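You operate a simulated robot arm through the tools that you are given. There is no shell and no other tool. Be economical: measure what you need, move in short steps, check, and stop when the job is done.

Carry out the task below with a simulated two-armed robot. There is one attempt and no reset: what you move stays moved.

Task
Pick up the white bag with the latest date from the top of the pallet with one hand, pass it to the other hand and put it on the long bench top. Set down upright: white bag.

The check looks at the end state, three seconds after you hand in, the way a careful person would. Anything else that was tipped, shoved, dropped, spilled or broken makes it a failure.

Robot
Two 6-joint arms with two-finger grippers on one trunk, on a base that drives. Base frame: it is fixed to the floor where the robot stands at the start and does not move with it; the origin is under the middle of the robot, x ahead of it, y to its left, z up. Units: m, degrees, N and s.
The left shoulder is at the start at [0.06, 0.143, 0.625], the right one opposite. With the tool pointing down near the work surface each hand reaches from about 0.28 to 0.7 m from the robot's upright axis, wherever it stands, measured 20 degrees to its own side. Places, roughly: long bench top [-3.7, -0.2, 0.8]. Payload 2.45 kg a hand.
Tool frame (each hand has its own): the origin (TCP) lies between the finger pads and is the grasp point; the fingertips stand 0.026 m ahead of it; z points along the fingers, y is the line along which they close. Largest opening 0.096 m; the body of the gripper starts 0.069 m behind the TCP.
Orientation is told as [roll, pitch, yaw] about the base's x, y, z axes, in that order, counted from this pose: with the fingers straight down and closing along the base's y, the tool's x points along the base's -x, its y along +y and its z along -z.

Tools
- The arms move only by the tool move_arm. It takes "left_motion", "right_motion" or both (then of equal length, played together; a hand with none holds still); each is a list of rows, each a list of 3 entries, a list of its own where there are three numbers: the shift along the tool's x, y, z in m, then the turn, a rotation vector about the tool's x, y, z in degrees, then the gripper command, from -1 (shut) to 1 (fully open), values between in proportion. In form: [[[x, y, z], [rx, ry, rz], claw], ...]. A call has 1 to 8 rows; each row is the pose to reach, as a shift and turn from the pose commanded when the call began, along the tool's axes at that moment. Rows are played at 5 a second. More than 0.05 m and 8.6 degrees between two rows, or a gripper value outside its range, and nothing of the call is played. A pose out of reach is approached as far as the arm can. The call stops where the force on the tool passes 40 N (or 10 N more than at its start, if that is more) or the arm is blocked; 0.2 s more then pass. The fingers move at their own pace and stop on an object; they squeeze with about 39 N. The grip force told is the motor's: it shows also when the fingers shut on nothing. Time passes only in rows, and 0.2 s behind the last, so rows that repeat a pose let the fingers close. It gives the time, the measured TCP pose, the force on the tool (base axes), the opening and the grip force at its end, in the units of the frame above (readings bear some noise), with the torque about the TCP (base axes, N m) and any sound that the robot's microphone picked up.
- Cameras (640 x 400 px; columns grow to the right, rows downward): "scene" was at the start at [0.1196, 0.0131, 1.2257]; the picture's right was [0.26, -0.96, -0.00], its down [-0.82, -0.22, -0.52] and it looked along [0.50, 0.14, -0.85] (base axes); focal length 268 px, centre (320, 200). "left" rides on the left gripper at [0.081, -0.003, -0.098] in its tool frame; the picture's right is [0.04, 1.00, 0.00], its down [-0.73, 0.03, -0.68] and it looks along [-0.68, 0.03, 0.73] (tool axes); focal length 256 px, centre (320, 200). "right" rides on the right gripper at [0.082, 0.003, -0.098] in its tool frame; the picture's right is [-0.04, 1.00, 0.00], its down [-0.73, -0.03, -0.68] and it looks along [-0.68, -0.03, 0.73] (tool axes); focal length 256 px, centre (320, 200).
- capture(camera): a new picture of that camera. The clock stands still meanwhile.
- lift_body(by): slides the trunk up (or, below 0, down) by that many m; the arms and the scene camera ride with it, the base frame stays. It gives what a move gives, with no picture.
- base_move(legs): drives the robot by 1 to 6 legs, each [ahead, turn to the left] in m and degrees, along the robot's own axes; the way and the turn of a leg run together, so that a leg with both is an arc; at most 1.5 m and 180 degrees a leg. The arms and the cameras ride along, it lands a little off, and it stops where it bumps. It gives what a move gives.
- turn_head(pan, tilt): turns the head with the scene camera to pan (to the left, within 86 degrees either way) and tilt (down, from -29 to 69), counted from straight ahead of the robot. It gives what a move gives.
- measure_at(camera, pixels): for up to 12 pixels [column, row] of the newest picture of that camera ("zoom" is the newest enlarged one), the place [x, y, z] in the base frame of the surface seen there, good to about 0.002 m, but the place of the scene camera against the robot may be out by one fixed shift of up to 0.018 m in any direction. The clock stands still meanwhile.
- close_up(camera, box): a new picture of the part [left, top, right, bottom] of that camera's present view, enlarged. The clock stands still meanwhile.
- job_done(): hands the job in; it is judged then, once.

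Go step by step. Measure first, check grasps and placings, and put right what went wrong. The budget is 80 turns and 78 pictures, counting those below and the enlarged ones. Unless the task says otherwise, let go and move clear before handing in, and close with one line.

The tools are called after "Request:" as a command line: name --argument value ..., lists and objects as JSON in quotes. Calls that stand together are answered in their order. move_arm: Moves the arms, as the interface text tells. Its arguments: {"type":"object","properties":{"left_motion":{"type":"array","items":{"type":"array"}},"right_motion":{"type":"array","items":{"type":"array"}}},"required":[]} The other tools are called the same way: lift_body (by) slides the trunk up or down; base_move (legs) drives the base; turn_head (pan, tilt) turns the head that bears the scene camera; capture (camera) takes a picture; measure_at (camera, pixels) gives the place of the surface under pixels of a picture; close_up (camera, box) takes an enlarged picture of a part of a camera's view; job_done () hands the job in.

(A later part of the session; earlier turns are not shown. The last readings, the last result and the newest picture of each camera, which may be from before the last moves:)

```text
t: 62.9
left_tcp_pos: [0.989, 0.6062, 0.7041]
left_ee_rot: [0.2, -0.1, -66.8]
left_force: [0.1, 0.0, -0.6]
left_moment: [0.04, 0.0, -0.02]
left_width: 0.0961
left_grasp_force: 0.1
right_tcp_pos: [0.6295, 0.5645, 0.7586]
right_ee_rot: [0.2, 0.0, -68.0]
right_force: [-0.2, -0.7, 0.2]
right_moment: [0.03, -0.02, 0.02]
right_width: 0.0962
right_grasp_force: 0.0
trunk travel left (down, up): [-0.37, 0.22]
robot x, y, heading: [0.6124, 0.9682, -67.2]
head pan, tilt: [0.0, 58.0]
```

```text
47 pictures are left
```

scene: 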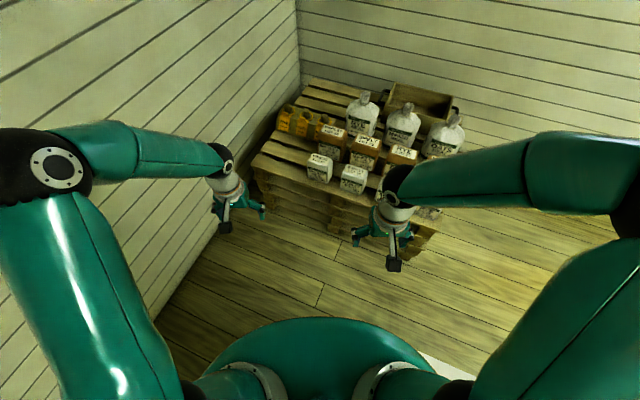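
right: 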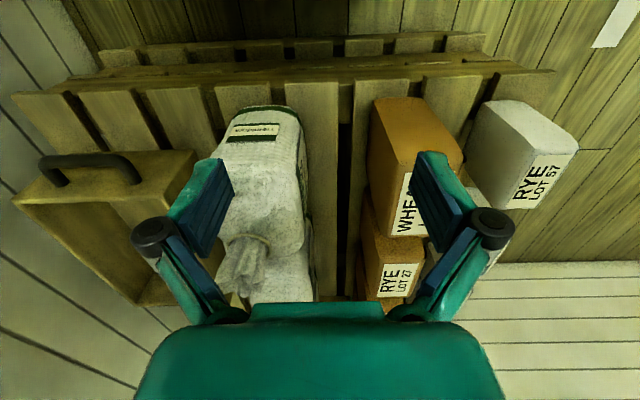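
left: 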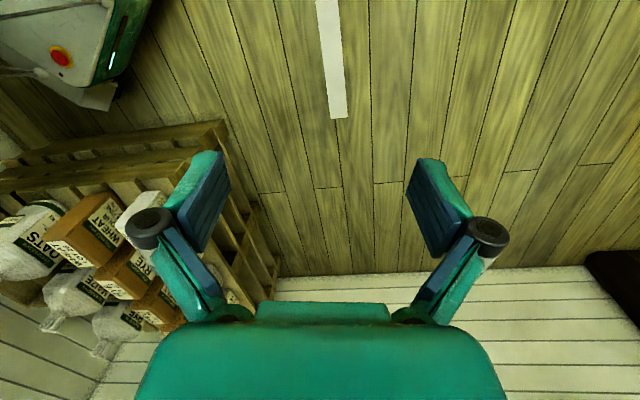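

The target bag is at px (320,165). I move in 0.2 m and turn a little right so the bag lies on the left-hand side.

Request:
base_move --legs '[[0.21, 0], [0, -12]]'

Request:
capture --camera "left"

Request:
capture --camera "scene"

```text
t: 65.3
left_tcp_pos: [0.9843, 0.3445, 0.7043]
left_ee_rot: [-0.1, -0.1, -78.7]
left_force: [0.8, -0.7, 0.0]
left_moment: [-0.02, 0.0, 0.03]
left_width: 0.0962
left_grasp_force: 0.2
right_tcp_pos: [0.6232, 0.3793, 0.7574]
right_ee_rot: [0.0, 0.1, -80.2]
right_force: [0.3, 0.4, -0.7]
right_moment: [-0.02, 0.03, 0.01]
right_width: 0.096
right_grasp_force: 0.0
trunk travel left (down, up): [-0.37, 0.22]
robot x, y, heading: [0.6992, 0.7751, -79.6]
head pan, tilt: [0.0, 58.0]
```

```text
46 pictures are left
```

left: 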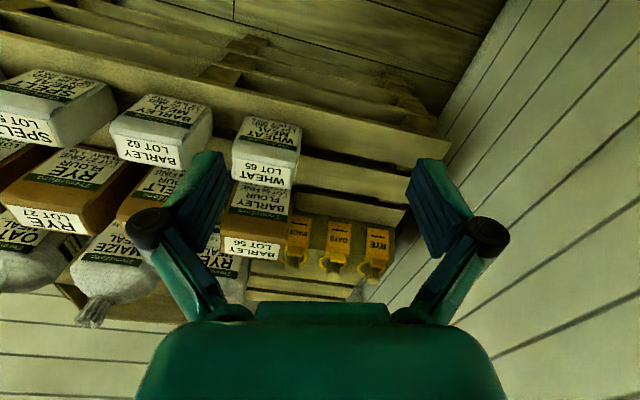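

```text
45 pictures are left
```

scene: 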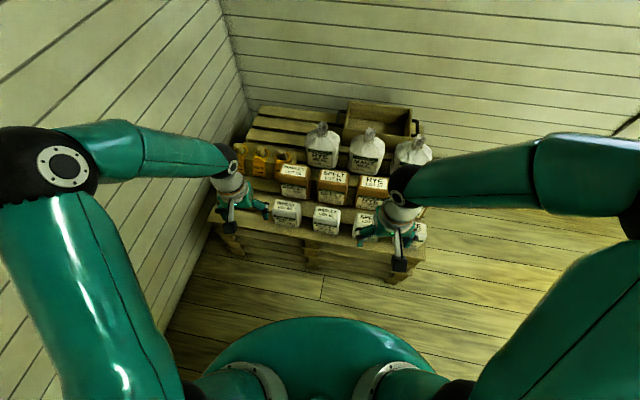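

Bag lot 65 is at px (267,150) in the left view; I measure its top face and sides.

Request:
measure_at --camera "left" --pixels '[[240, 162], [296, 168], [235, 183], [290, 186], [265, 175], [268, 140], [297, 140], [236, 140], [212, 140], [207, 165], [262, 195], [330, 195]]'

Request:
close_up --camera "left" --box '[190, 100, 350, 210]'

```text
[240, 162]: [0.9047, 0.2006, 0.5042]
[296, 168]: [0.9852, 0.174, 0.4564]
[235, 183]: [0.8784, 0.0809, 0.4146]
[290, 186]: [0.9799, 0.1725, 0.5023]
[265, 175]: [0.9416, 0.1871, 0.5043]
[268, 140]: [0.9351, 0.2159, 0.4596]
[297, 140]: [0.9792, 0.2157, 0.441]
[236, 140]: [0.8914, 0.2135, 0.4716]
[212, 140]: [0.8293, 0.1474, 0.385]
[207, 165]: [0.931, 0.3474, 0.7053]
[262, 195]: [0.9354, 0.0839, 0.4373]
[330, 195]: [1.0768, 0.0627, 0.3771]
```

```text
3.64 times, centred on (270, 155) of left
```

zoom: 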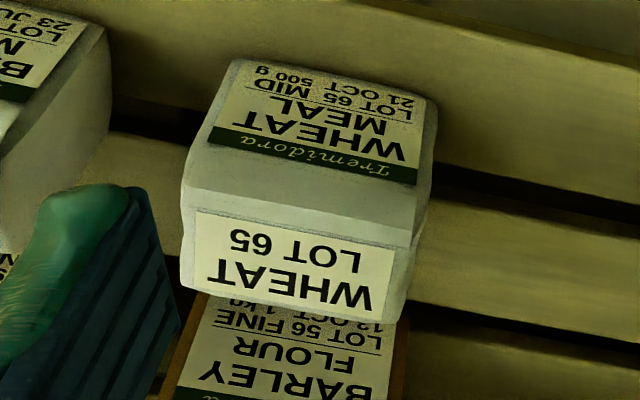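

Request:
measure_at --camera "zoom" --pixels '[[190, 195], [412, 240], [185, 280], [395, 318], [295, 302], [295, 210], [290, 195], [430, 200], [183, 215], [240, 65], [430, 110], [130, 160]]'

```text
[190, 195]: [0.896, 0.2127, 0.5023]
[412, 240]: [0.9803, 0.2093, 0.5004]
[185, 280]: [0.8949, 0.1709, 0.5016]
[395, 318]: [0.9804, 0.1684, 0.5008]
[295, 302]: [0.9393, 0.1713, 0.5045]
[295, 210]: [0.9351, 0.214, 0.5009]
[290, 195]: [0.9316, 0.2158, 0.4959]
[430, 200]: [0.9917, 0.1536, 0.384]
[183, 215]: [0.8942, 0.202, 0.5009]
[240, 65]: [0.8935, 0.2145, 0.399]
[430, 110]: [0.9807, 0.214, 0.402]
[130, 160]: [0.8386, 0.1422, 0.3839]
```

Bag 65: x 0.890–0.985 (too wide to grip), y 0.164–0.216, top z 0.504, so I grip across y. I turn the left hand to yaw 0 above the bag.

Request:
move_arm --left_motion '[[[-0.018, -0.01, 0], [0, 0, -8], 1], [[-0.036, -0.019, 0], [0, 0, -16], 1], [[-0.053, -0.029, 0], [0, 0, -24], 1], [[-0.071, -0.038, 0], [0, 0, -32], 1], [[-0.089, -0.048, 0], [0, 0, -40], 1], [[-0.107, -0.057, 0], [0, 0, -48], 1], [[-0.124, -0.067, 0], [0, 0, -56], 1], [[-0.142, -0.076, 0], [0, 0, -64], 1]]'

Request:
move_arm --left_motion '[[[0, 0, 0], [0, 0, -7], 1], [[0, 0, 0], [0, 0, -14], 1], [[0, 0, 0.03], [0, 0, -14], 1]]'

Request:
capture --camera "left"

```text
t: 67.1
left_tcp_pos: [0.9361, 0.1924, 0.7048]
left_ee_rot: [0.0, 0.0, -14.6]
left_force: [0.2, 0.5, -0.3]
left_moment: [-0.01, 0.0, -0.03]
left_width: 0.0958
left_grasp_force: 0.0
right_tcp_pos: [0.6231, 0.3793, 0.7576]
right_ee_rot: [0.0, 0.0, -80.2]
right_force: [0.7, 0.3, 0.3]
right_moment: [0.0, -0.01, 0.02]
right_width: 0.0959
right_grasp_force: 0.1
trunk travel left (down, up): [-0.37, 0.22]
robot x, y, heading: [0.6992, 0.7792, -79.3]
head pan, tilt: [0.0, 58.0]
```

```text
t: 67.9
left_tcp_pos: [0.9365, 0.1912, 0.6729]
left_ee_rot: [0.0, 0.0, -0.7]
left_force: [0.7, -0.1, 0.1]
left_moment: [0.01, -0.01, -0.01]
left_width: 0.0961
left_grasp_force: 0.0
right_tcp_pos: [0.623, 0.3783, 0.7574]
right_ee_rot: [0.0, -0.1, -80.2]
right_force: [-0.9, 0.8, -1.4]
right_moment: [0.01, 0.0, -0.01]
right_width: 0.0958
right_grasp_force: 0.0
trunk travel left (down, up): [-0.37, 0.22]
robot x, y, heading: [0.6978, 0.7788, -79.4]
head pan, tilt: [0.0, 58.0]
```

```text
43 pictures are left
```

left: 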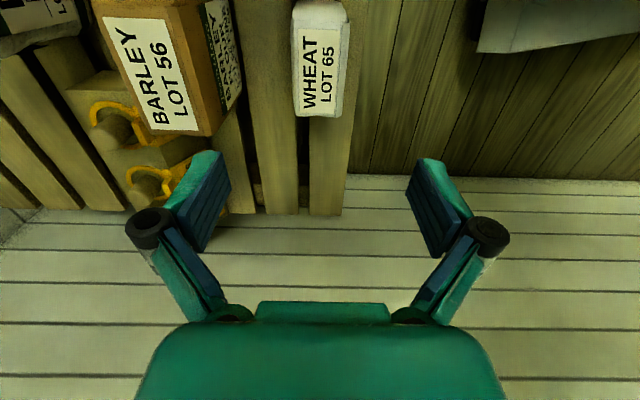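

Bag 65 (px 293–348) is centred between the fingers. I measure its edges once more from here.

Request:
measure_at --camera "left" --pixels '[[300, 60], [343, 60], [300, 108], [340, 110], [320, 80], [345, 80], [320, 35], [237, 70], [275, 160]]'

```text
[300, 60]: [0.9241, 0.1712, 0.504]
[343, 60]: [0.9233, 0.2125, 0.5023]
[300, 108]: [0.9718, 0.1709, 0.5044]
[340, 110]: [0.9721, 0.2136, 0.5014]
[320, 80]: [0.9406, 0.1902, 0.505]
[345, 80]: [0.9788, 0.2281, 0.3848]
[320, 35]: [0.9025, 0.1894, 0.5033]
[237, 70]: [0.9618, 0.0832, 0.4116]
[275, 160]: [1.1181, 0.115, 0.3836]
```

Centre y is 0.190 and the TCP is aligned. I descend to z≈0.482 and close.

Request:
move_arm --left_motion '[[[0, 0, 0.045], [0, 0, 0], 1], [[0, 0, 0.09], [0, 0, 0], 1], [[0, -0.001, 0.13], [0, 0, 0], 1], [[0, -0.001, 0.165], [0, 0, 0], 1], [[0, -0.001, 0.19], [0, 0, 0], 1]]'

Request:
move_arm --left_motion '[[[0, 0, 0], [0, 0, 0], 0.3], [[0, 0, 0], [0, 0, 0], -0.2], [[0, 0, 0], [0, 0, 0], -1], [[0, 0, 0], [0, 0, 0], -1], [[0, 0, 0], [0, 0, 0], -1]]'

Request:
capture --camera "left"

```text
t: 69.1
left_tcp_pos: [0.9379, 0.1888, 0.4827]
left_ee_rot: [-0.1, 0.1, -0.7]
left_force: [-1.0, 0.1, 0.1]
left_moment: [0.0, 0.0, -0.01]
left_width: 0.0959
left_grasp_force: 0.1
right_tcp_pos: [0.6236, 0.3793, 0.7584]
right_ee_rot: [0.1, 0.0, -80.2]
right_force: [-0.2, 0.4, 0.2]
right_moment: [0.01, 0.02, 0.0]
right_width: 0.0958
right_grasp_force: 0.0
trunk travel left (down, up): [-0.37, 0.22]
robot x, y, heading: [0.702, 0.7764, -79.6]
head pan, tilt: [0.0, 58.0]
```

```text
t: 70.3
left_tcp_pos: [0.9377, 0.1909, 0.4843]
left_ee_rot: [-0.2, 0.0, -0.9]
left_force: [-0.4, -2.0, 2.1]
left_moment: [-0.08, 0.05, 0.02]
left_width: 0.0555
left_grasp_force: 39.0
right_tcp_pos: [0.6245, 0.3792, 0.7585]
right_ee_rot: [0.0, 0.1, -80.2]
right_force: [-0.2, -0.9, 0.8]
right_moment: [0.0, 0.03, 0.02]
right_width: 0.0964
right_grasp_force: 0.1
trunk travel left (down, up): [-0.37, 0.22]
robot x, y, heading: [0.6987, 0.7795, -79.5]
head pan, tilt: [0.0, 58.0]
```

```text
42 pictures are left
```

left: 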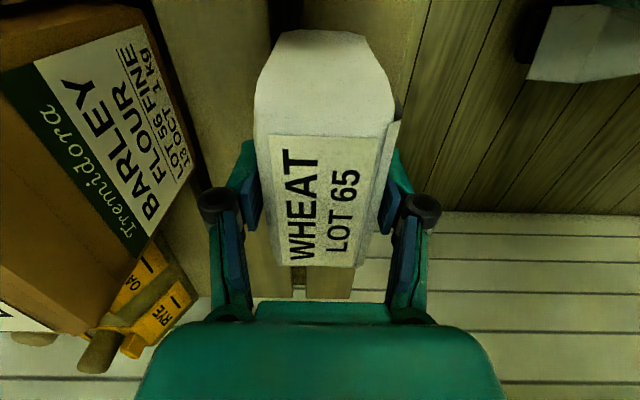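

The grip is on (width 0.0555, 39 N). I lift straight up.

Request:
move_arm --left_motion '[[[0, 0, -0.03], [0, 0, 0], -1], [[0, 0, -0.06], [0, 0, 0], -1], [[0, 0, -0.1], [0, 0, 0], -1], [[0, 0, -0.14], [0, 0, 0], -1], [[0, 0, -0.18], [0, 0, 0], -1], [[0, 0, -0.22], [0, 0, 0], -1]]'

Request:
capture --camera "left"

Request:
capture --camera "scene"

```text
t: 71.7
left_tcp_pos: [0.9368, 0.189, 0.7054]
left_ee_rot: [0.1, 0.1, -0.8]
left_force: [-0.1, 0.2, -5.0]
left_moment: [0.0, 0.0, 0.02]
left_width: 0.0555
left_grasp_force: 39.3
right_tcp_pos: [0.6231, 0.38, 0.7584]
right_ee_rot: [0.0, 0.0, -80.3]
right_force: [-0.3, 0.5, -0.2]
right_moment: [-0.02, -0.02, 0.03]
right_width: 0.0961
right_grasp_force: 0.2
trunk travel left (down, up): [-0.37, 0.22]
robot x, y, heading: [0.6987, 0.7773, -79.4]
head pan, tilt: [0.0, 58.0]
```

```text
41 pictures are left
```

left: 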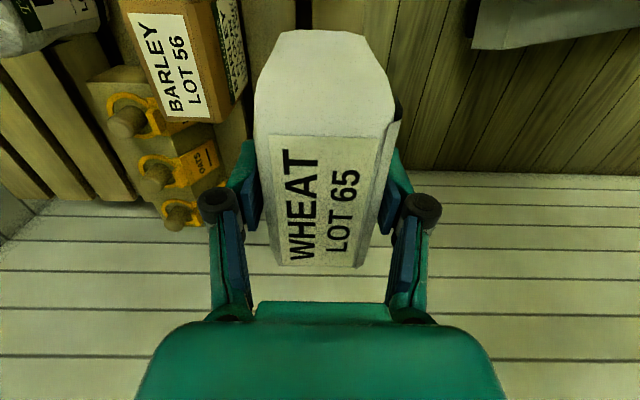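

```text
40 pictures are left
```

scene: 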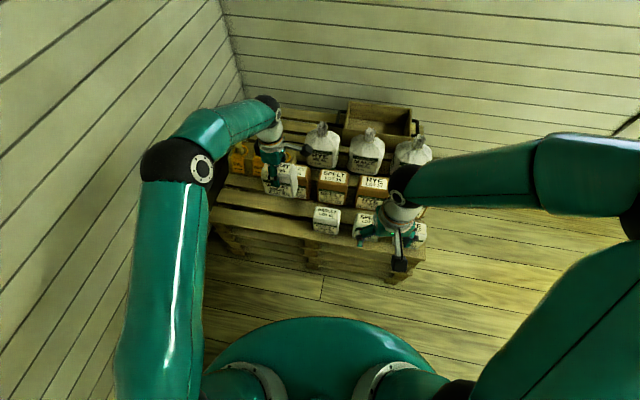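

The bag is lifted (5 N). I back off from the pallet a little to do the handover over clear floor.

Request:
base_move --legs '[[-0.22, 0]]'

```text
t: 73.4
left_tcp_pos: [0.8914, 0.4063, 0.7054]
left_ee_rot: [-0.1, 0.1, -1.2]
left_force: [0.3, -0.4, -4.5]
left_moment: [-0.01, -0.07, 0.0]
left_width: 0.0557
left_grasp_force: 39.2
right_tcp_pos: [0.5806, 0.5992, 0.7586]
right_ee_rot: [-0.1, 0.0, -80.5]
right_force: [0.5, 0.3, 1.0]
right_moment: [-0.04, 0.04, 0.0]
right_width: 0.0961
right_grasp_force: 0.1
trunk travel left (down, up): [-0.37, 0.22]
robot x, y, heading: [0.6564, 0.9992, -79.7]
head pan, tilt: [0.0, 58.0]
```

Now the handover pose: the left hand brings the bag to about 0.57 m ahead of the robot, yawed 40° relative to it, and the right hand yaws 40° as well.

Request:
move_arm --left_motion '[[[0.02, 0.007, -0.015], [0, 0, 7.7], -1], [[0.041, 0.014, -0.03], [0, 0, 15.4], -1], [[0.062, 0.021, -0.045], [0, 0, 23.1], -1], [[0.083, 0.028, -0.06], [0, 0, 30.8], -1], [[0.104, 0.0355, -0.075], [0, 0, 38.5], -1]]' --right_motion '[[[0, 0, 0], [0, 0, -8.2], 1], [[0, 0, 0], [0, 0, -16.4], 1], [[0, 0, 0], [0, 0, -24.6], 1], [[0, 0, 0], [0, 0, -32.7], 1], [[0, 0, 0], [0, 0, -40.8], 1]]'

Request:
capture --camera "scene"

```text
t: 74.6
left_tcp_pos: [0.7866, 0.4431, 0.7813]
left_ee_rot: [0.1, -0.1, -39.9]
left_force: [-0.6, 0.8, -5.6]
left_moment: [0.01, -0.03, -0.01]
left_width: 0.0555
left_grasp_force: 39.2
right_tcp_pos: [0.581, 0.5987, 0.7582]
right_ee_rot: [0.1, -0.1, -39.6]
right_force: [0.2, -0.2, -0.3]
right_moment: [0.0, 0.02, -0.01]
right_width: 0.0964
right_grasp_force: 0.1
trunk travel left (down, up): [-0.37, 0.22]
robot x, y, heading: [0.658, 0.9955, -79.7]
head pan, tilt: [0.0, 58.0]
```

```text
39 pictures are left
```

scene: 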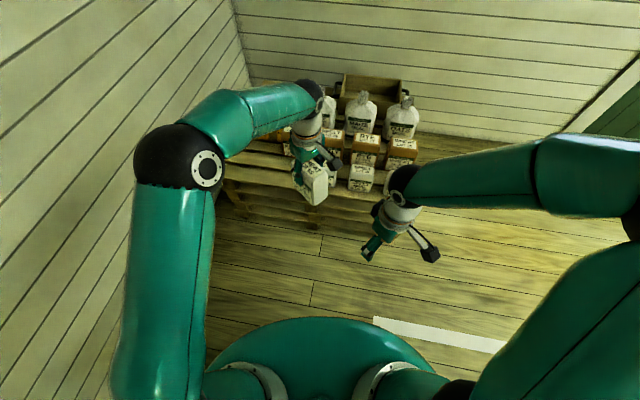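

Both are in position. I tilt the right hand 55° so its fingers point toward the bag, and move it to the pre-grasp.

Request:
move_arm --right_motion '[[[-0.018, 0.002, 0.006], [0, -7.86, 0], 1], [[-0.035, 0.003, 0.011], [0, -15.7, 0], 1], [[-0.053, 0.005, 0.017], [0, -23.6, 0], 1], [[-0.07, 0.007, 0.022], [0, -31.4, 0], 1], [[-0.088, 0.008, 0.028], [0, -39.3, 0], 1], [[-0.105, 0.01, 0.033], [0, -47.1, 0], 1], [[-0.123, 0.0116, 0.038], [0, -55, 0], 1]]'

Request:
capture --camera "right"

Request:
capture --camera "scene"

```text
t: 76.2
left_tcp_pos: [0.7892, 0.4446, 0.7822]
left_ee_rot: [-0.1, 0.0, -39.7]
left_force: [0.6, 0.9, -3.6]
left_moment: [-0.02, 0.06, 0.01]
left_width: 0.0559
left_grasp_force: 38.9
right_tcp_pos: [0.7673, 0.5969, 0.794]
right_ee_rot: [-4.2, -52.4, -39.8]
right_force: [-0.3, 0.3, 0.7]
right_moment: [-0.03, 0.01, 0.01]
right_width: 0.0962
right_grasp_force: 0.1
right hand out of reach, approached as far as the arm can: row 4, 5, 6, 7
trunk travel left (down, up): [-0.37, 0.22]
robot x, y, heading: [0.6607, 0.9982, -79.9]
head pan, tilt: [0.0, 58.0]
```

```text
38 pictures are left
```

right: 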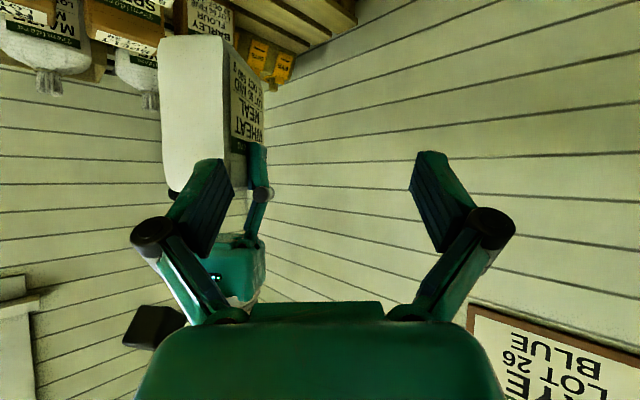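

```text
37 pictures are left
```

scene: 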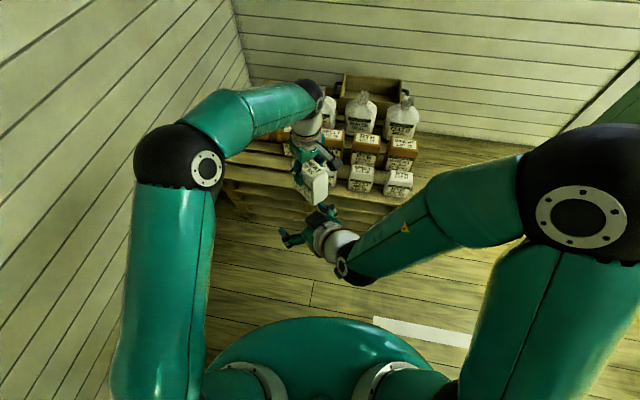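

The right arm hit its fold limit (the wrist is too close to the shoulder). I use a pre-grasp higher up along the tool axis, keeping the wrist farther out.

Request:
move_arm --right_motion '[[[0.003, -0.03, 0.001], [-1.5, -1, 0], 1], [[0.006, -0.065, 0.002], [-3, -2, 0], 1], [[0.009, -0.1057, 0.0025], [-4.2, -2.6, 0], 1]]'

Request:
capture --camera "right"

```text
t: 77.0
left_tcp_pos: [0.7876, 0.444, 0.7814]
left_ee_rot: [0.0, -0.1, -39.7]
left_force: [-0.2, 0.3, -4.7]
left_moment: [-0.03, 0.0, -0.03]
left_width: 0.0558
left_grasp_force: 38.7
right_tcp_pos: [0.7554, 0.5521, 0.8517]
right_ee_rot: [-3.2, -52.4, -40.0]
right_force: [0.6, -0.6, -0.2]
right_moment: [0.03, 0.01, 0.0]
right_width: 0.0961
right_grasp_force: 0.0
right hand out of reach, approached as far as the arm can: row 1, 2, 3
trunk travel left (down, up): [-0.37, 0.22]
robot x, y, heading: [0.6576, 0.9992, -79.7]
head pan, tilt: [0.0, 58.0]
```

```text
36 pictures are left
```

right: 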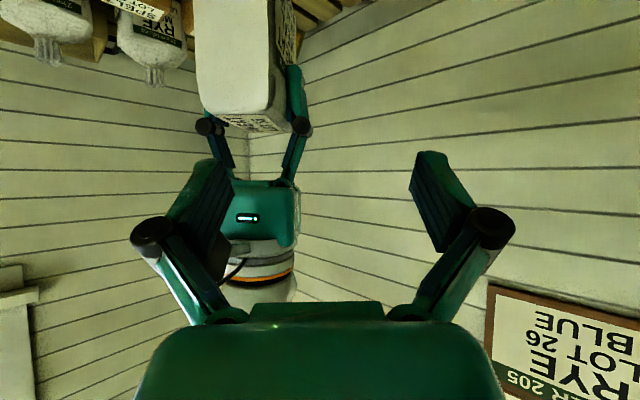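

The wrist is jammed with this sideways angle. I return the right hand to fingers-down, then use a handover with the right hand pointing more nearly forward.

Request:
move_arm --right_motion '[[[0.017, -0.01, -0.01], [-0.4, 7.5, -0.2], 1], [[0.035, -0.021, -0.02], [-0.8, 15, -0.4], 1], [[0.052, -0.031, -0.03], [-1.2, 22.5, -0.6], 1], [[0.07, -0.041, -0.04], [-1.6, 30, -0.8], 1], [[0.087, -0.052, -0.05], [-2, 37.5, -1], 1], [[0.104, -0.062, -0.06], [-2.4, 45, -1.2], 1], [[0.121, -0.072, -0.068], [-2.8, 52.4, -1.5], 1]]'

```text
t: 78.6
left_tcp_pos: [0.7878, 0.4435, 0.7805]
left_ee_rot: [-0.1, 0.0, -39.7]
left_force: [-0.6, 0.4, -5.9]
left_moment: [0.04, -0.03, -0.02]
left_width: 0.0555
left_grasp_force: 39.2
right_tcp_pos: [0.612, 0.5845, 0.7966]
right_ee_rot: [0.0, 0.1, -39.9]
right_force: [-1.0, 0.5, -0.2]
right_moment: [0.01, 0.02, -0.02]
right_width: 0.0961
right_grasp_force: 0.1
right hand out of reach, approached as far as the arm can: row 2, 3
trunk travel left (down, up): [-0.37, 0.22]
robot x, y, heading: [0.6569, 0.9982, -79.9]
head pan, tilt: [0.0, 58.0]
```

Clean again. I shift both hands: bag to about (0.60 ahead, 0.05 right) with both yaws at 15° relative.

Request:
move_arm --left_motion '[[[0.007, -0.02, 0], [0, 0, 6.25], -1], [[0.014, -0.04, 0], [0, 0, 12.5], -1], [[0.021, -0.06, 0], [0, 0, 18.8], -1], [[0.0284, -0.0805, 0], [0, 0, 25], -1]]' --right_motion '[[[0.009, -0.003, 0], [0, 0, 6.25], 1], [[0.018, -0.006, 0], [0, 0, 12.5], 1], [[0.026, -0.008, 0], [0, 0, 18.8], 1], [[0.0346, -0.0102, 0], [0, 0, 25], 1]]'

Request:
capture --camera "scene"

```text
t: 79.6
left_tcp_pos: [0.7153, 0.4003, 0.7804]
left_ee_rot: [0.1, 0.1, -64.7]
left_force: [-0.5, 0.4, -4.8]
left_moment: [0.0, -0.03, 0.03]
left_width: 0.0557
left_grasp_force: 39.1
right_tcp_pos: [0.5789, 0.5991, 0.7976]
right_ee_rot: [-0.2, -0.1, -65.2]
right_force: [0.2, 1.2, -0.2]
right_moment: [0.04, -0.01, 0.02]
right_width: 0.096
right_grasp_force: 0.1
trunk travel left (down, up): [-0.37, 0.22]
robot x, y, heading: [0.66, 0.9966, -80.0]
head pan, tilt: [0.0, 58.0]
```

```text
35 pictures are left
```

scene: 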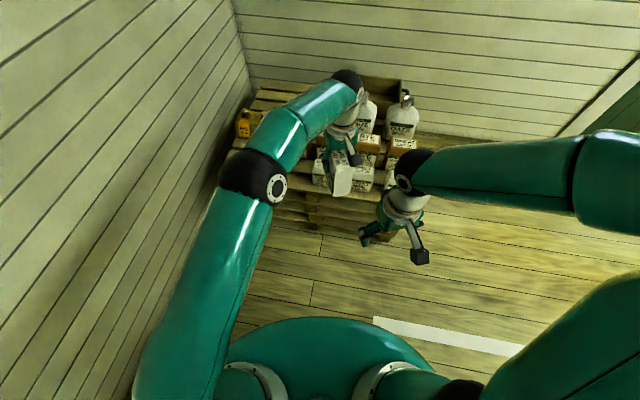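

I tilt the right hand 50° in its own plane and move it to the pre-grasp, 9 cm short of the bag.

Request:
move_arm --right_motion '[[[-0.023, 0.006, 0.004], [0, -8.33, 0], 1], [[-0.046, 0.013, 0.009], [0, -16.7, 0], 1], [[-0.07, 0.019, 0.013], [0, -25, 0], 1], [[-0.093, 0.026, 0.017], [0, -33.3, 0], 1], [[-0.116, 0.032, 0.022], [0, -41.7, 0], 1], [[-0.139, 0.0387, 0.026], [0, -50, 0], 1]]'

Request:
capture --camera "right"

Request:
capture --camera "scene"

```text
t: 81.0
left_tcp_pos: [0.7167, 0.3997, 0.7806]
left_ee_rot: [0.0, 0.1, -64.7]
left_force: [-0.2, -0.2, -4.3]
left_moment: [-0.01, 0.01, 0.0]
left_width: 0.0556
left_grasp_force: 39.3
right_tcp_pos: [0.6739, 0.4907, 0.7712]
right_ee_rot: [-0.1, -50.0, -64.9]
right_force: [0.2, -0.4, -0.8]
right_moment: [0.0, 0.0, -0.03]
right_width: 0.096
right_grasp_force: 0.2
trunk travel left (down, up): [-0.37, 0.22]
robot x, y, heading: [0.6591, 0.9943, -80.1]
head pan, tilt: [0.0, 58.0]
```

```text
34 pictures are left
```

right: 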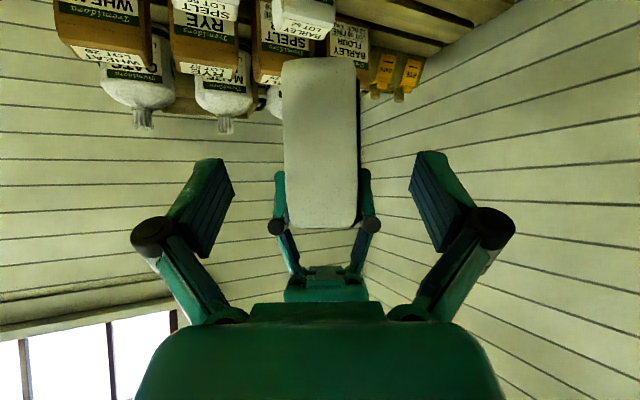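

```text
33 pictures are left
```

scene: 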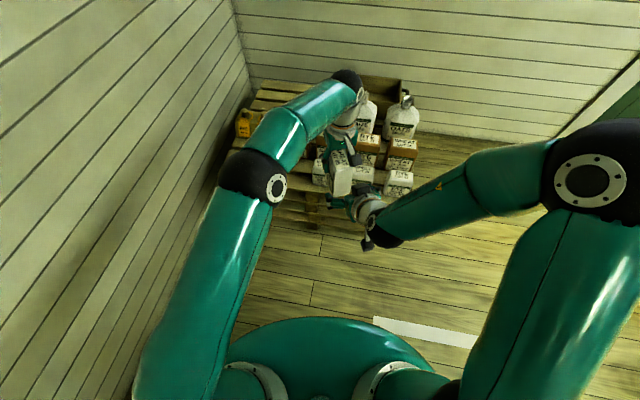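

Well aligned: the bag (px 282–358) sits between the fingers. I advance 9 cm along the tool axis.

Request:
move_arm --right_motion '[[[0, 0, 0.025], [0, 0, 0], 1], [[0, 0, 0.05], [0, 0, 0], 1], [[0, 0, 0.07], [0, 0, 0], 1], [[0, 0, 0.09], [0, 0, 0], 1]]'

Request:
capture --camera "right"

Request:
close_up --camera "scene" --box '[280, 60, 440, 260]'

```text
t: 82.0
left_tcp_pos: [0.7169, 0.4002, 0.7804]
left_ee_rot: [-0.1, 0.0, -64.6]
left_force: [0.2, 0.5, -5.0]
left_moment: [-0.02, -0.01, -0.01]
left_width: 0.0557
left_grasp_force: 39.2
right_tcp_pos: [0.7018, 0.4283, 0.7132]
right_ee_rot: [-0.2, -50.1, -64.8]
right_force: [0.6, -0.7, 0.2]
right_moment: [0.02, 0.0, -0.02]
right_width: 0.0959
right_grasp_force: 0.1
trunk travel left (down, up): [-0.37, 0.22]
robot x, y, heading: [0.6575, 0.9977, -79.8]
head pan, tilt: [0.0, 58.0]
```

```text
32 pictures are left
```

right: 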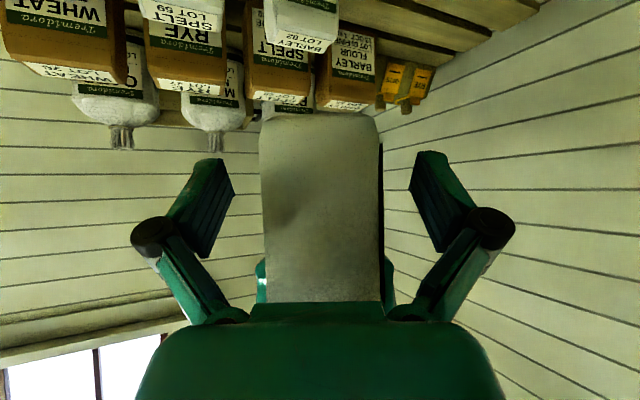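

```text
2.00 times, centred on (360, 160) of scene
```

zoom: 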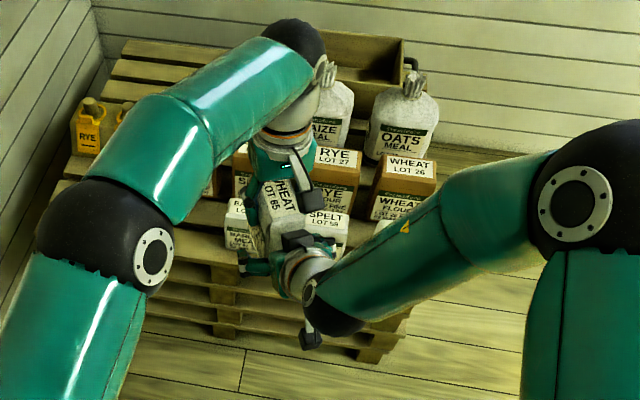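

No contact and centred. I close the right gripper while the left holds.

Request:
move_arm --right_motion '[[[0, 0, 0], [0, 0, 0], 0.4], [[0, 0, 0], [0, 0, 0], 0], [[0, 0, 0], [0, 0, 0], -1], [[0, 0, 0], [0, 0, 0], -1], [[0, 0, 0], [0, 0, 0], -1], [[0, 0, 0], [0, 0, 0], -1]]'

```text
t: 83.4
left_tcp_pos: [0.7175, 0.4003, 0.7807]
left_ee_rot: [-0.1, 0.0, -64.7]
left_force: [-2.8, -0.6, -4.6]
left_moment: [-0.08, 0.09, 0.04]
left_width: 0.0559
left_grasp_force: 39.3
right_tcp_pos: [0.7033, 0.4289, 0.7141]
right_ee_rot: [-0.3, -50.1, -64.8]
right_force: [1.8, 1.2, -0.3]
right_moment: [-0.04, 0.07, 0.04]
right_width: 0.0554
right_grasp_force: 39.1
trunk travel left (down, up): [-0.37, 0.22]
robot x, y, heading: [0.6582, 0.9982, -79.8]
head pan, tilt: [0.0, 58.0]
```

The right hand grips (0.0554, 39 N). I open the left and retreat it upward.

Request:
move_arm --left_motion '[[[0, 0, 0], [0, 0, 0], 0], [[0, 0, 0], [0, 0, 0], 0.5], [[0, 0, 0], [0, 0, 0], 0.5], [[0, 0, -0.02], [0, 0, 0], 0.5], [[0, 0, -0.05], [0, 0, 0], 0.5]]'

Request:
capture --camera "right"

Request:
capture --camera "left"

```text
t: 84.6
left_tcp_pos: [0.7156, 0.4004, 0.8316]
left_ee_rot: [0.0, 0.0, -64.6]
left_force: [0.2, 0.5, 0.2]
left_moment: [-0.02, 0.0, -0.04]
left_width: 0.0721
left_grasp_force: 0.0
right_tcp_pos: [0.7028, 0.4295, 0.7148]
right_ee_rot: [-0.1, -50.1, -64.9]
right_force: [-0.1, 0.0, -0.4]
right_moment: [0.11, 0.09, 0.0]
right_width: 0.0556
right_grasp_force: 39.1
trunk travel left (down, up): [-0.37, 0.22]
robot x, y, heading: [0.6584, 0.9987, -79.7]
head pan, tilt: [0.0, 58.0]
```

```text
30 pictures are left
```

right: 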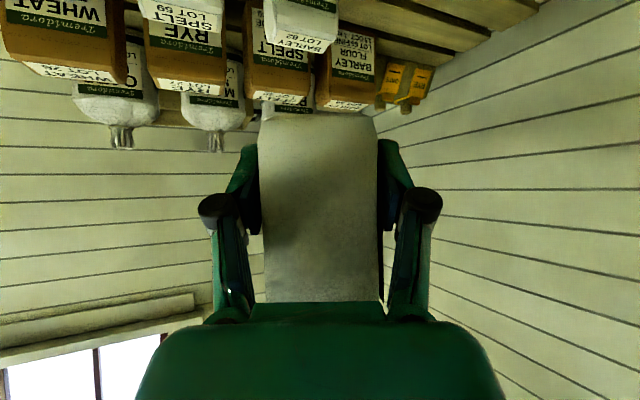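

```text
29 pictures are left
```

left: 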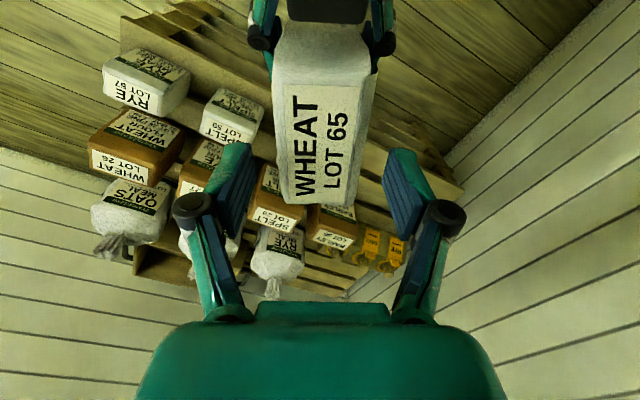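

The transfer worked. I withdraw the left hand up and back to its own side.

Request:
move_arm --left_motion '[[[0, 0.02, -0.03], [0, 0, 0], 0.5], [[0.02, 0.06, -0.045], [0, 0, 0], 0.5], [[0.04, 0.1, -0.045], [0, 0, 0], 0.5], [[0.06, 0.14, -0.045], [0, 0, 0], 0.5], [[0.09, 0.175, -0.03], [0, 0, 0], 0.5], [[0.12, 0.21, -0.01], [0, 0, 0], 0.5]]'

Request:
capture --camera "scene"

```text
refused: row 6 steps farther than a row can; nothing moved
```

```text
28 pictures are left
```

scene: 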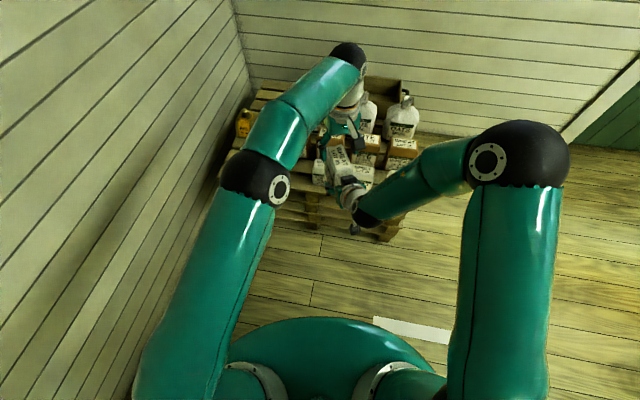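

Request:
move_arm --left_motion '[[[0.015, 0, -0.025], [0, 0, 0], 0.5], [[0.025, 0, -0.05], [0, 0, 0], 0.5], [[0.03, 0.04, -0.06], [0, 0, 0], 0.5], [[0.04, 0.08, -0.06], [0, 0, 0], 0.5], [[0.05, 0.12, -0.05], [0, 0, 0], 0.5], [[0.065, 0.16, -0.04], [0, 0, 0], 0.5], [[0.09, 0.2, -0.03], [0, 0, 0], 0.5]]'

Request:
capture --camera "scene"

```text
t: 86.2
left_tcp_pos: [0.8581, 0.5686, 0.8598]
left_ee_rot: [0.0, 0.0, -64.8]
left_force: [0.2, -0.1, -0.8]
left_moment: [0.0, 0.02, 0.0]
left_width: 0.0721
left_grasp_force: 0.0
right_tcp_pos: [0.7032, 0.4293, 0.7135]
right_ee_rot: [-0.3, -50.1, -64.8]
right_force: [0.4, -0.1, 0.8]
right_moment: [0.12, 0.06, 0.02]
right_width: 0.0556
right_grasp_force: 38.8
trunk travel left (down, up): [-0.37, 0.22]
robot x, y, heading: [0.6577, 0.9976, -79.5]
head pan, tilt: [0.0, 58.0]
```

```text
27 pictures are left
```

scene: 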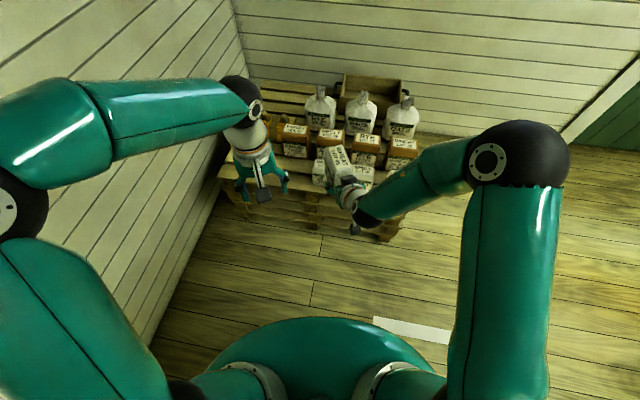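

The bag is safely in the right hand. I raise the trunk 0.2 m, then turn right in small steps toward the bench (−x).

Request:
lift_body --by 0.2

Request:
base_move --legs '[[0, -33], [0, -33], [0, -33]]'

Request:
turn_head --pan 0 --tilt 25

Request:
capture --camera "scene"

```text
t: 88.4
left_tcp_pos: [0.8587, 0.5679, 1.0598]
left_ee_rot: [0.0, -0.1, -64.7]
left_force: [-0.3, -0.2, 0.0]
left_moment: [0.01, -0.01, 0.01]
left_width: 0.072
left_grasp_force: 0.1
right_tcp_pos: [0.7018, 0.4281, 0.9134]
right_ee_rot: [-0.2, -50.1, -64.8]
right_force: [2.1, -0.3, -4.3]
right_moment: [0.13, 0.05, -0.02]
right_width: 0.0556
right_grasp_force: 38.6
trunk travel left (down, up): [-0.57, 0.02]
robot x, y, heading: [0.6569, 0.9931, -79.8]
head pan, tilt: [0.0, 58.0]
```

```text
t: 93.8
left_tcp_pos: [0.2154, 0.8117, 1.0602]
left_ee_rot: [0.2, 0.0, -156.3]
left_force: [-0.5, 0.2, -0.2]
left_moment: [-0.11, -0.02, 0.04]
left_width: 0.0718
left_grasp_force: 0.0
right_tcp_pos: [0.0814, 0.9638, 0.916]
right_ee_rot: [-2.3, -47.9, -156.7]
right_force: [-0.7, 1.8, -5.1]
right_moment: [-0.03, -0.17, 0.07]
right_width: 0.0556
right_grasp_force: 38.7
trunk travel left (down, up): [-0.57, 0.02]
robot x, y, heading: [0.6663, 0.9238, -173.1]
head pan, tilt: [0.0, 58.0]
stopped in leg 3: the robot was blocked; the commanded pose is now the measured one
```

```text
t: 94.8
left_tcp_pos: [0.217, 0.8062, 1.0606]
left_ee_rot: [0.0, 0.0, -156.3]
left_force: [0.0, -0.6, 0.3]
left_moment: [0.01, -0.03, -0.01]
left_width: 0.0723
left_grasp_force: 0.1
right_tcp_pos: [0.0835, 0.9589, 0.9184]
right_ee_rot: [-2.7, -48.1, -156.2]
right_force: [-0.4, -0.4, -5.3]
right_moment: [0.08, -0.16, -0.02]
right_width: 0.0558
right_grasp_force: 38.8
trunk travel left (down, up): [-0.57, 0.02]
robot x, y, heading: [0.6657, 0.9283, -173.3]
head pan, tilt: [0.0, 25.0]
```

```text
26 pictures are left
```

scene: 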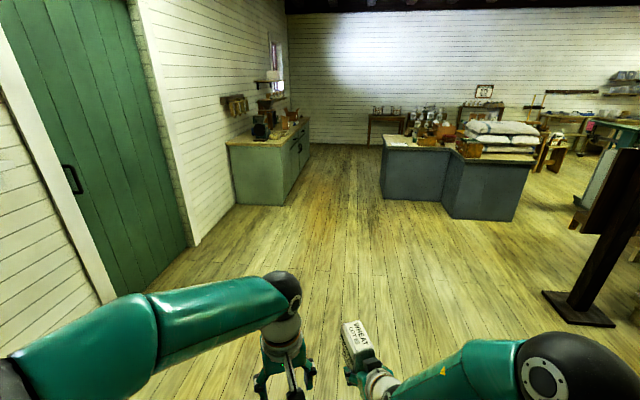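

The long bench is the green cabinet at px (230–310, 120–205). I measure it.

Request:
measure_at --camera "scene" --pixels '[[284, 205], [236, 204], [285, 145], [230, 143], [308, 120], [311, 150], [270, 142], [265, 130], [282, 128], [195, 240], [385, 195], [445, 215]]'

Request:
close_up --camera "scene" --box '[210, 80, 330, 220]'

```text
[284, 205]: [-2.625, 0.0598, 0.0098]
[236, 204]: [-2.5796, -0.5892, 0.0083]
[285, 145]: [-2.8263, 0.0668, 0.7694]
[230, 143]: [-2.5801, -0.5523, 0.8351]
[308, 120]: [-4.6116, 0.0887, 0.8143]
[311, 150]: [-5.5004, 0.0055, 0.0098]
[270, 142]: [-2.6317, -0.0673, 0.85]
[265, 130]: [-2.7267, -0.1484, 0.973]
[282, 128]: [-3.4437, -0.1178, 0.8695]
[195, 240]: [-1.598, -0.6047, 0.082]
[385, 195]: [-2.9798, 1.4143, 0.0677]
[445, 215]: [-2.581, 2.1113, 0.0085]
```

```text
2.86 times, centred on (270, 150) of scene
```

zoom: 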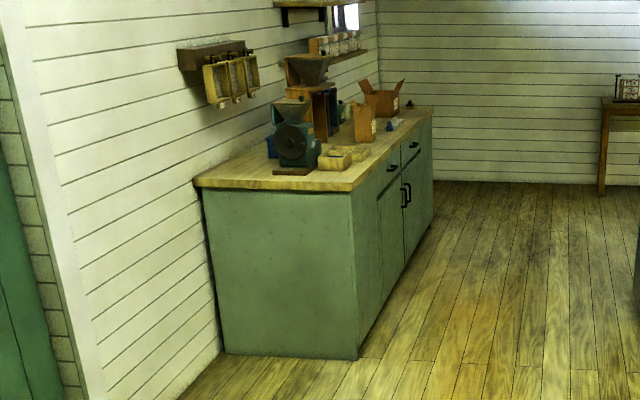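

The bench spans about x −2.6…−4.7, y −0.6…0.07, z≈0.8, with a grinder and bins on it. I drive straight ahead about 2.5 m and then look at its top.

Request:
base_move --legs '[[1.25, 0], [1.25, 0]]'

Request:
turn_head --pan 18 --tilt 25

Request:
capture --camera "scene"

```text
t: 107.2
left_tcp_pos: [-2.268, 0.4914, 1.0606]
left_ee_rot: [0.0, 0.0, -155.2]
left_force: [-0.1, -0.4, 0.3]
left_moment: [0.04, 0.03, 0.01]
left_width: 0.0721
left_grasp_force: 0.0
right_tcp_pos: [-2.4038, 0.6425, 0.9187]
right_ee_rot: [-2.6, -48.1, -155.2]
right_force: [0.2, 0.5, -5.4]
right_moment: [0.05, -0.15, -0.04]
right_width: 0.0557
right_grasp_force: 39.1
trunk travel left (down, up): [-0.57, 0.02]
robot x, y, heading: [-1.8194, 0.6148, -172.2]
head pan, tilt: [0.0, 25.0]
```

```text
t: 108.0
left_tcp_pos: [-2.268, 0.4907, 1.0605]
left_ee_rot: [0.0, 0.0, -155.2]
left_force: [0.7, -0.6, -0.5]
left_moment: [-0.02, 0.0, -0.01]
left_width: 0.0719
left_grasp_force: 0.0
right_tcp_pos: [-2.4035, 0.6417, 0.919]
right_ee_rot: [-2.7, -48.2, -155.2]
right_force: [-0.3, 0.3, -5.5]
right_moment: [0.07, -0.13, 0.03]
right_width: 0.0554
right_grasp_force: 39.2
trunk travel left (down, up): [-0.57, 0.02]
robot x, y, heading: [-1.8199, 0.6159, -172.3]
head pan, tilt: [18.0, 25.0]
```

```text
24 pictures are left
```

scene: 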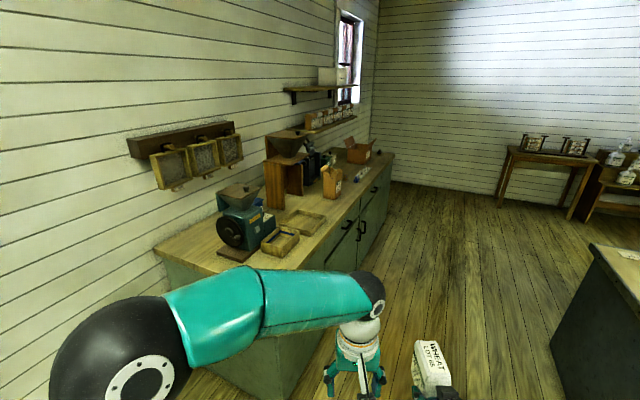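

Request:
close_up --camera "scene" --box '[150, 130, 400, 300]'

Request:
measure_at --camera "scene" --pixels '[[300, 262], [255, 262], [190, 248], [325, 222], [340, 205], [345, 195], [278, 253], [298, 235], [240, 258], [325, 232], [335, 195], [318, 250]]'

```text
2.35 times, centred on (275, 215) of scene
```

zoom: 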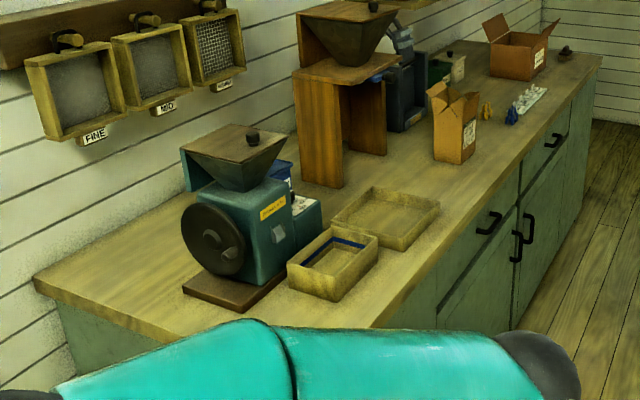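

```text
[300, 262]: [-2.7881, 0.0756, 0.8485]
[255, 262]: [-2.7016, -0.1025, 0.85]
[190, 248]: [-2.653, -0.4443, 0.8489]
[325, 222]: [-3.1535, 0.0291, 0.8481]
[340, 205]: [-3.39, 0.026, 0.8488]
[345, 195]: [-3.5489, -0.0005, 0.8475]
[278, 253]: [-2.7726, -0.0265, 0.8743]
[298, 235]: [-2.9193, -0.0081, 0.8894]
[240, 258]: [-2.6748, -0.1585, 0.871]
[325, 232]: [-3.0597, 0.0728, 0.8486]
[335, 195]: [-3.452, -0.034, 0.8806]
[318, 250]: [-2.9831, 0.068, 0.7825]
```

The bench top is at z≈0.848 in this camera. Free space lies between the big tray and the paper bag, at zoom (440–480, 170–220); I measure its borders.

Request:
measure_at --camera "zoom" --pixels '[[405, 248], [438, 208], [375, 187], [434, 158], [460, 163], [476, 150], [440, 180], [490, 185], [510, 125], [378, 262], [340, 298], [420, 165]]'

```text
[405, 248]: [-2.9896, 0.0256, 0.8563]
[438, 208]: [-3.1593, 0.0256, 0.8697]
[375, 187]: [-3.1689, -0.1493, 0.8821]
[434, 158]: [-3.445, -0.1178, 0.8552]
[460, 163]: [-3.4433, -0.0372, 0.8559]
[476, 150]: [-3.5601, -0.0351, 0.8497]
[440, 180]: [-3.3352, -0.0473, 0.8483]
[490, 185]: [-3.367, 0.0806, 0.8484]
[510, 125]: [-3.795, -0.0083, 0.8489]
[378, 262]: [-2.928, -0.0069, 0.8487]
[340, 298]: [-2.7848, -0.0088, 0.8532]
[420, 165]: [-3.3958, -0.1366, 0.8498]
```

I aim for (−3.31, −0.03) on the bench. First I raise the right hand 6 cm and correct its small tilt, then drive and turn in.

Request:
move_arm --right_motion '[[[-0.0224, -0.001, -0.02], [-1.2, -1, 0], -1], [[-0.0447, -0.0019, -0.0401], [-2.5, -2, 0], -1]]'

Request:
base_move --legs '[[0, -6], [1.26, 0], [0, 26], [0, 26]]'

Request:
turn_head --pan 0 --tilt 40

Request:
capture --camera "scene"

```text
t: 108.6
left_tcp_pos: [-2.268, 0.4909, 1.0618]
left_ee_rot: [0.0, 0.0, -155.2]
left_force: [0.0, 0.3, -0.7]
left_moment: [-0.01, -0.02, -0.01]
left_width: 0.0719
left_grasp_force: 0.0
right_tcp_pos: [-2.4034, 0.6425, 0.979]
right_ee_rot: [-0.3, -49.9, -155.2]
right_force: [0.2, -0.5, -5.1]
right_moment: [0.03, -0.12, 0.06]
right_width: 0.0555
right_grasp_force: 39.1
trunk travel left (down, up): [-0.57, 0.02]
robot x, y, heading: [-1.8195, 0.6174, -172.4]
head pan, tilt: [18.0, 25.0]
```

```text
t: 118.4
left_tcp_pos: [-3.3452, 0.1737, 1.0609]
left_ee_rot: [-0.1, 0.2, -113.3]
left_force: [0.8, -1.5, -0.8]
left_moment: [0.04, 0.05, 0.03]
left_width: 0.0719
left_grasp_force: 0.1
right_tcp_pos: [-3.5463, 0.1952, 0.9796]
right_ee_rot: [-0.3, -49.7, -113.2]
right_force: [0.3, -0.6, -5.0]
right_moment: [0.21, -0.05, -0.04]
right_width: 0.0556
right_grasp_force: 39.1
trunk travel left (down, up): [-0.57, 0.02]
robot x, y, heading: [-3.1227, 0.5942, -129.4]
head pan, tilt: [18.0, 25.0]
stopped in leg 4: the robot was blocked; the commanded pose is now the measured one
```

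```text
t: 119.2
left_tcp_pos: [-3.3468, 0.1764, 1.061]
left_ee_rot: [-0.1, 0.0, -113.2]
left_force: [-0.6, -1.0, 0.3]
left_moment: [0.0, 0.0, 0.01]
left_width: 0.0724
left_grasp_force: 0.1
right_tcp_pos: [-3.5495, 0.1956, 0.9792]
right_ee_rot: [-0.1, -49.8, -113.2]
right_force: [0.2, -0.1, -4.7]
right_moment: [0.12, -0.04, -0.03]
right_width: 0.0558
right_grasp_force: 39.2
trunk travel left (down, up): [-0.57, 0.02]
robot x, y, heading: [-3.1251, 0.5928, -129.2]
head pan, tilt: [0.0, 40.0]
```

```text
22 pictures are left
```

scene: 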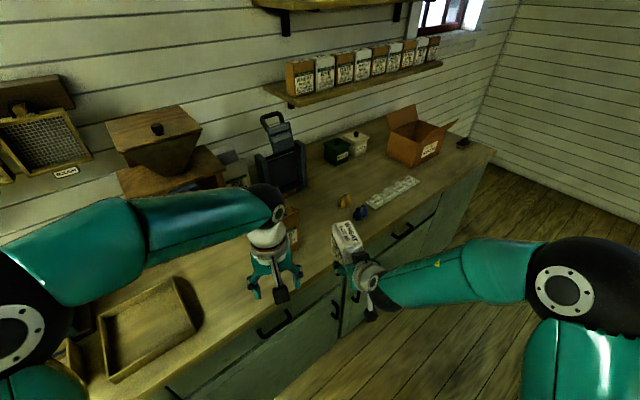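

I measure the free area and the heights around the left arm before turning more.

Request:
measure_at --camera "scene" --pixels '[[155, 130], [205, 130], [20, 310], [90, 225], [305, 250], [325, 265], [230, 310], [290, 225], [360, 213], [345, 203], [375, 200], [240, 345]]'

```text
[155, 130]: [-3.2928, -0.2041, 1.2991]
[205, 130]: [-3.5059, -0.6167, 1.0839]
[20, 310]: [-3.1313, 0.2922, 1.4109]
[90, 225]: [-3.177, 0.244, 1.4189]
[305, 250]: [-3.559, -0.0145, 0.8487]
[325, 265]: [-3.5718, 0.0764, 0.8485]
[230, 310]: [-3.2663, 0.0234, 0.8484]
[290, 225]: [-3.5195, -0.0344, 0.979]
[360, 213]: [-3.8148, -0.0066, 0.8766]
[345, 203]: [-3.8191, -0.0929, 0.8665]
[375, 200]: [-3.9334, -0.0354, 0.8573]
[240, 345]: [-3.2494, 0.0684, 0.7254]
```

There is a clear gap between the paper bag (x≥−3.56) and the small items (x≤−3.81). I reach forward with the right arm, staying high, to put the bag over about (−3.69, −0.01).

Request:
move_arm --right_motion '[[[-0.0277, -0.0099, 0.0328], [0, 0, 0], -1], [[-0.0555, -0.0198, 0.0656], [0, 0, 0], -1], [[-0.0832, -0.0296, 0.0985], [0, 0, 0], -1], [[-0.111, -0.0395, 0.1313], [0, 0, 0], -1], [[-0.1387, -0.0494, 0.1641], [0, 0, 0], -1]]'

Request:
capture --camera "right"

Request:
capture --camera "scene"

```text
t: 120.4
left_tcp_pos: [-3.3485, 0.1762, 1.0608]
left_ee_rot: [0.0, 0.0, -113.2]
left_force: [-0.4, -0.7, 0.8]
left_moment: [0.03, -0.01, 0.03]
left_width: 0.0721
left_grasp_force: 0.0
right_tcp_pos: [-3.6838, 0.0199, 0.9793]
right_ee_rot: [-2.9, -49.7, -110.7]
right_force: [3.6, -1.5, -6.1]
right_moment: [0.16, 0.01, -0.15]
right_width: 0.0558
right_grasp_force: 38.9
trunk travel left (down, up): [-0.57, 0.02]
robot x, y, heading: [-3.1223, 0.5964, -129.2]
head pan, tilt: [0.0, 40.0]
```

```text
21 pictures are left
```

right: 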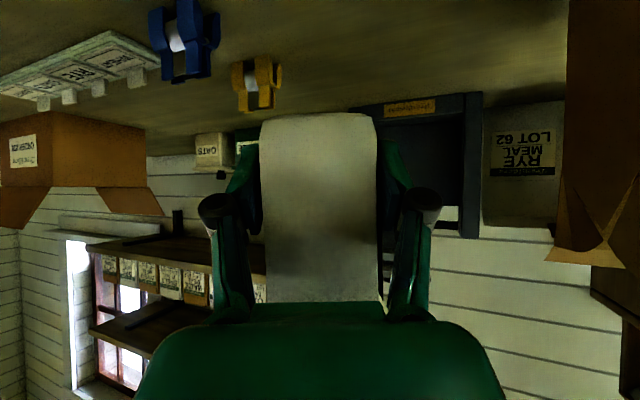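

```text
20 pictures are left
```

scene: 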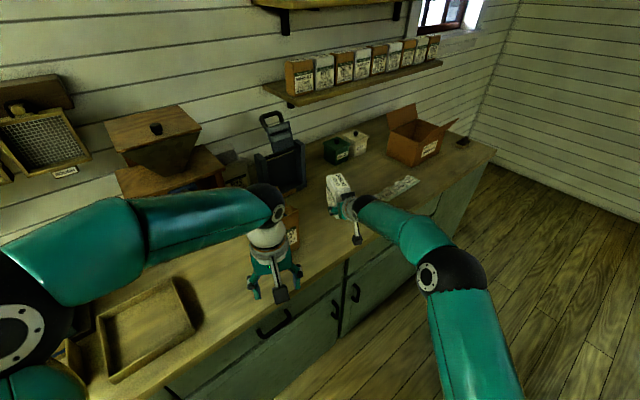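

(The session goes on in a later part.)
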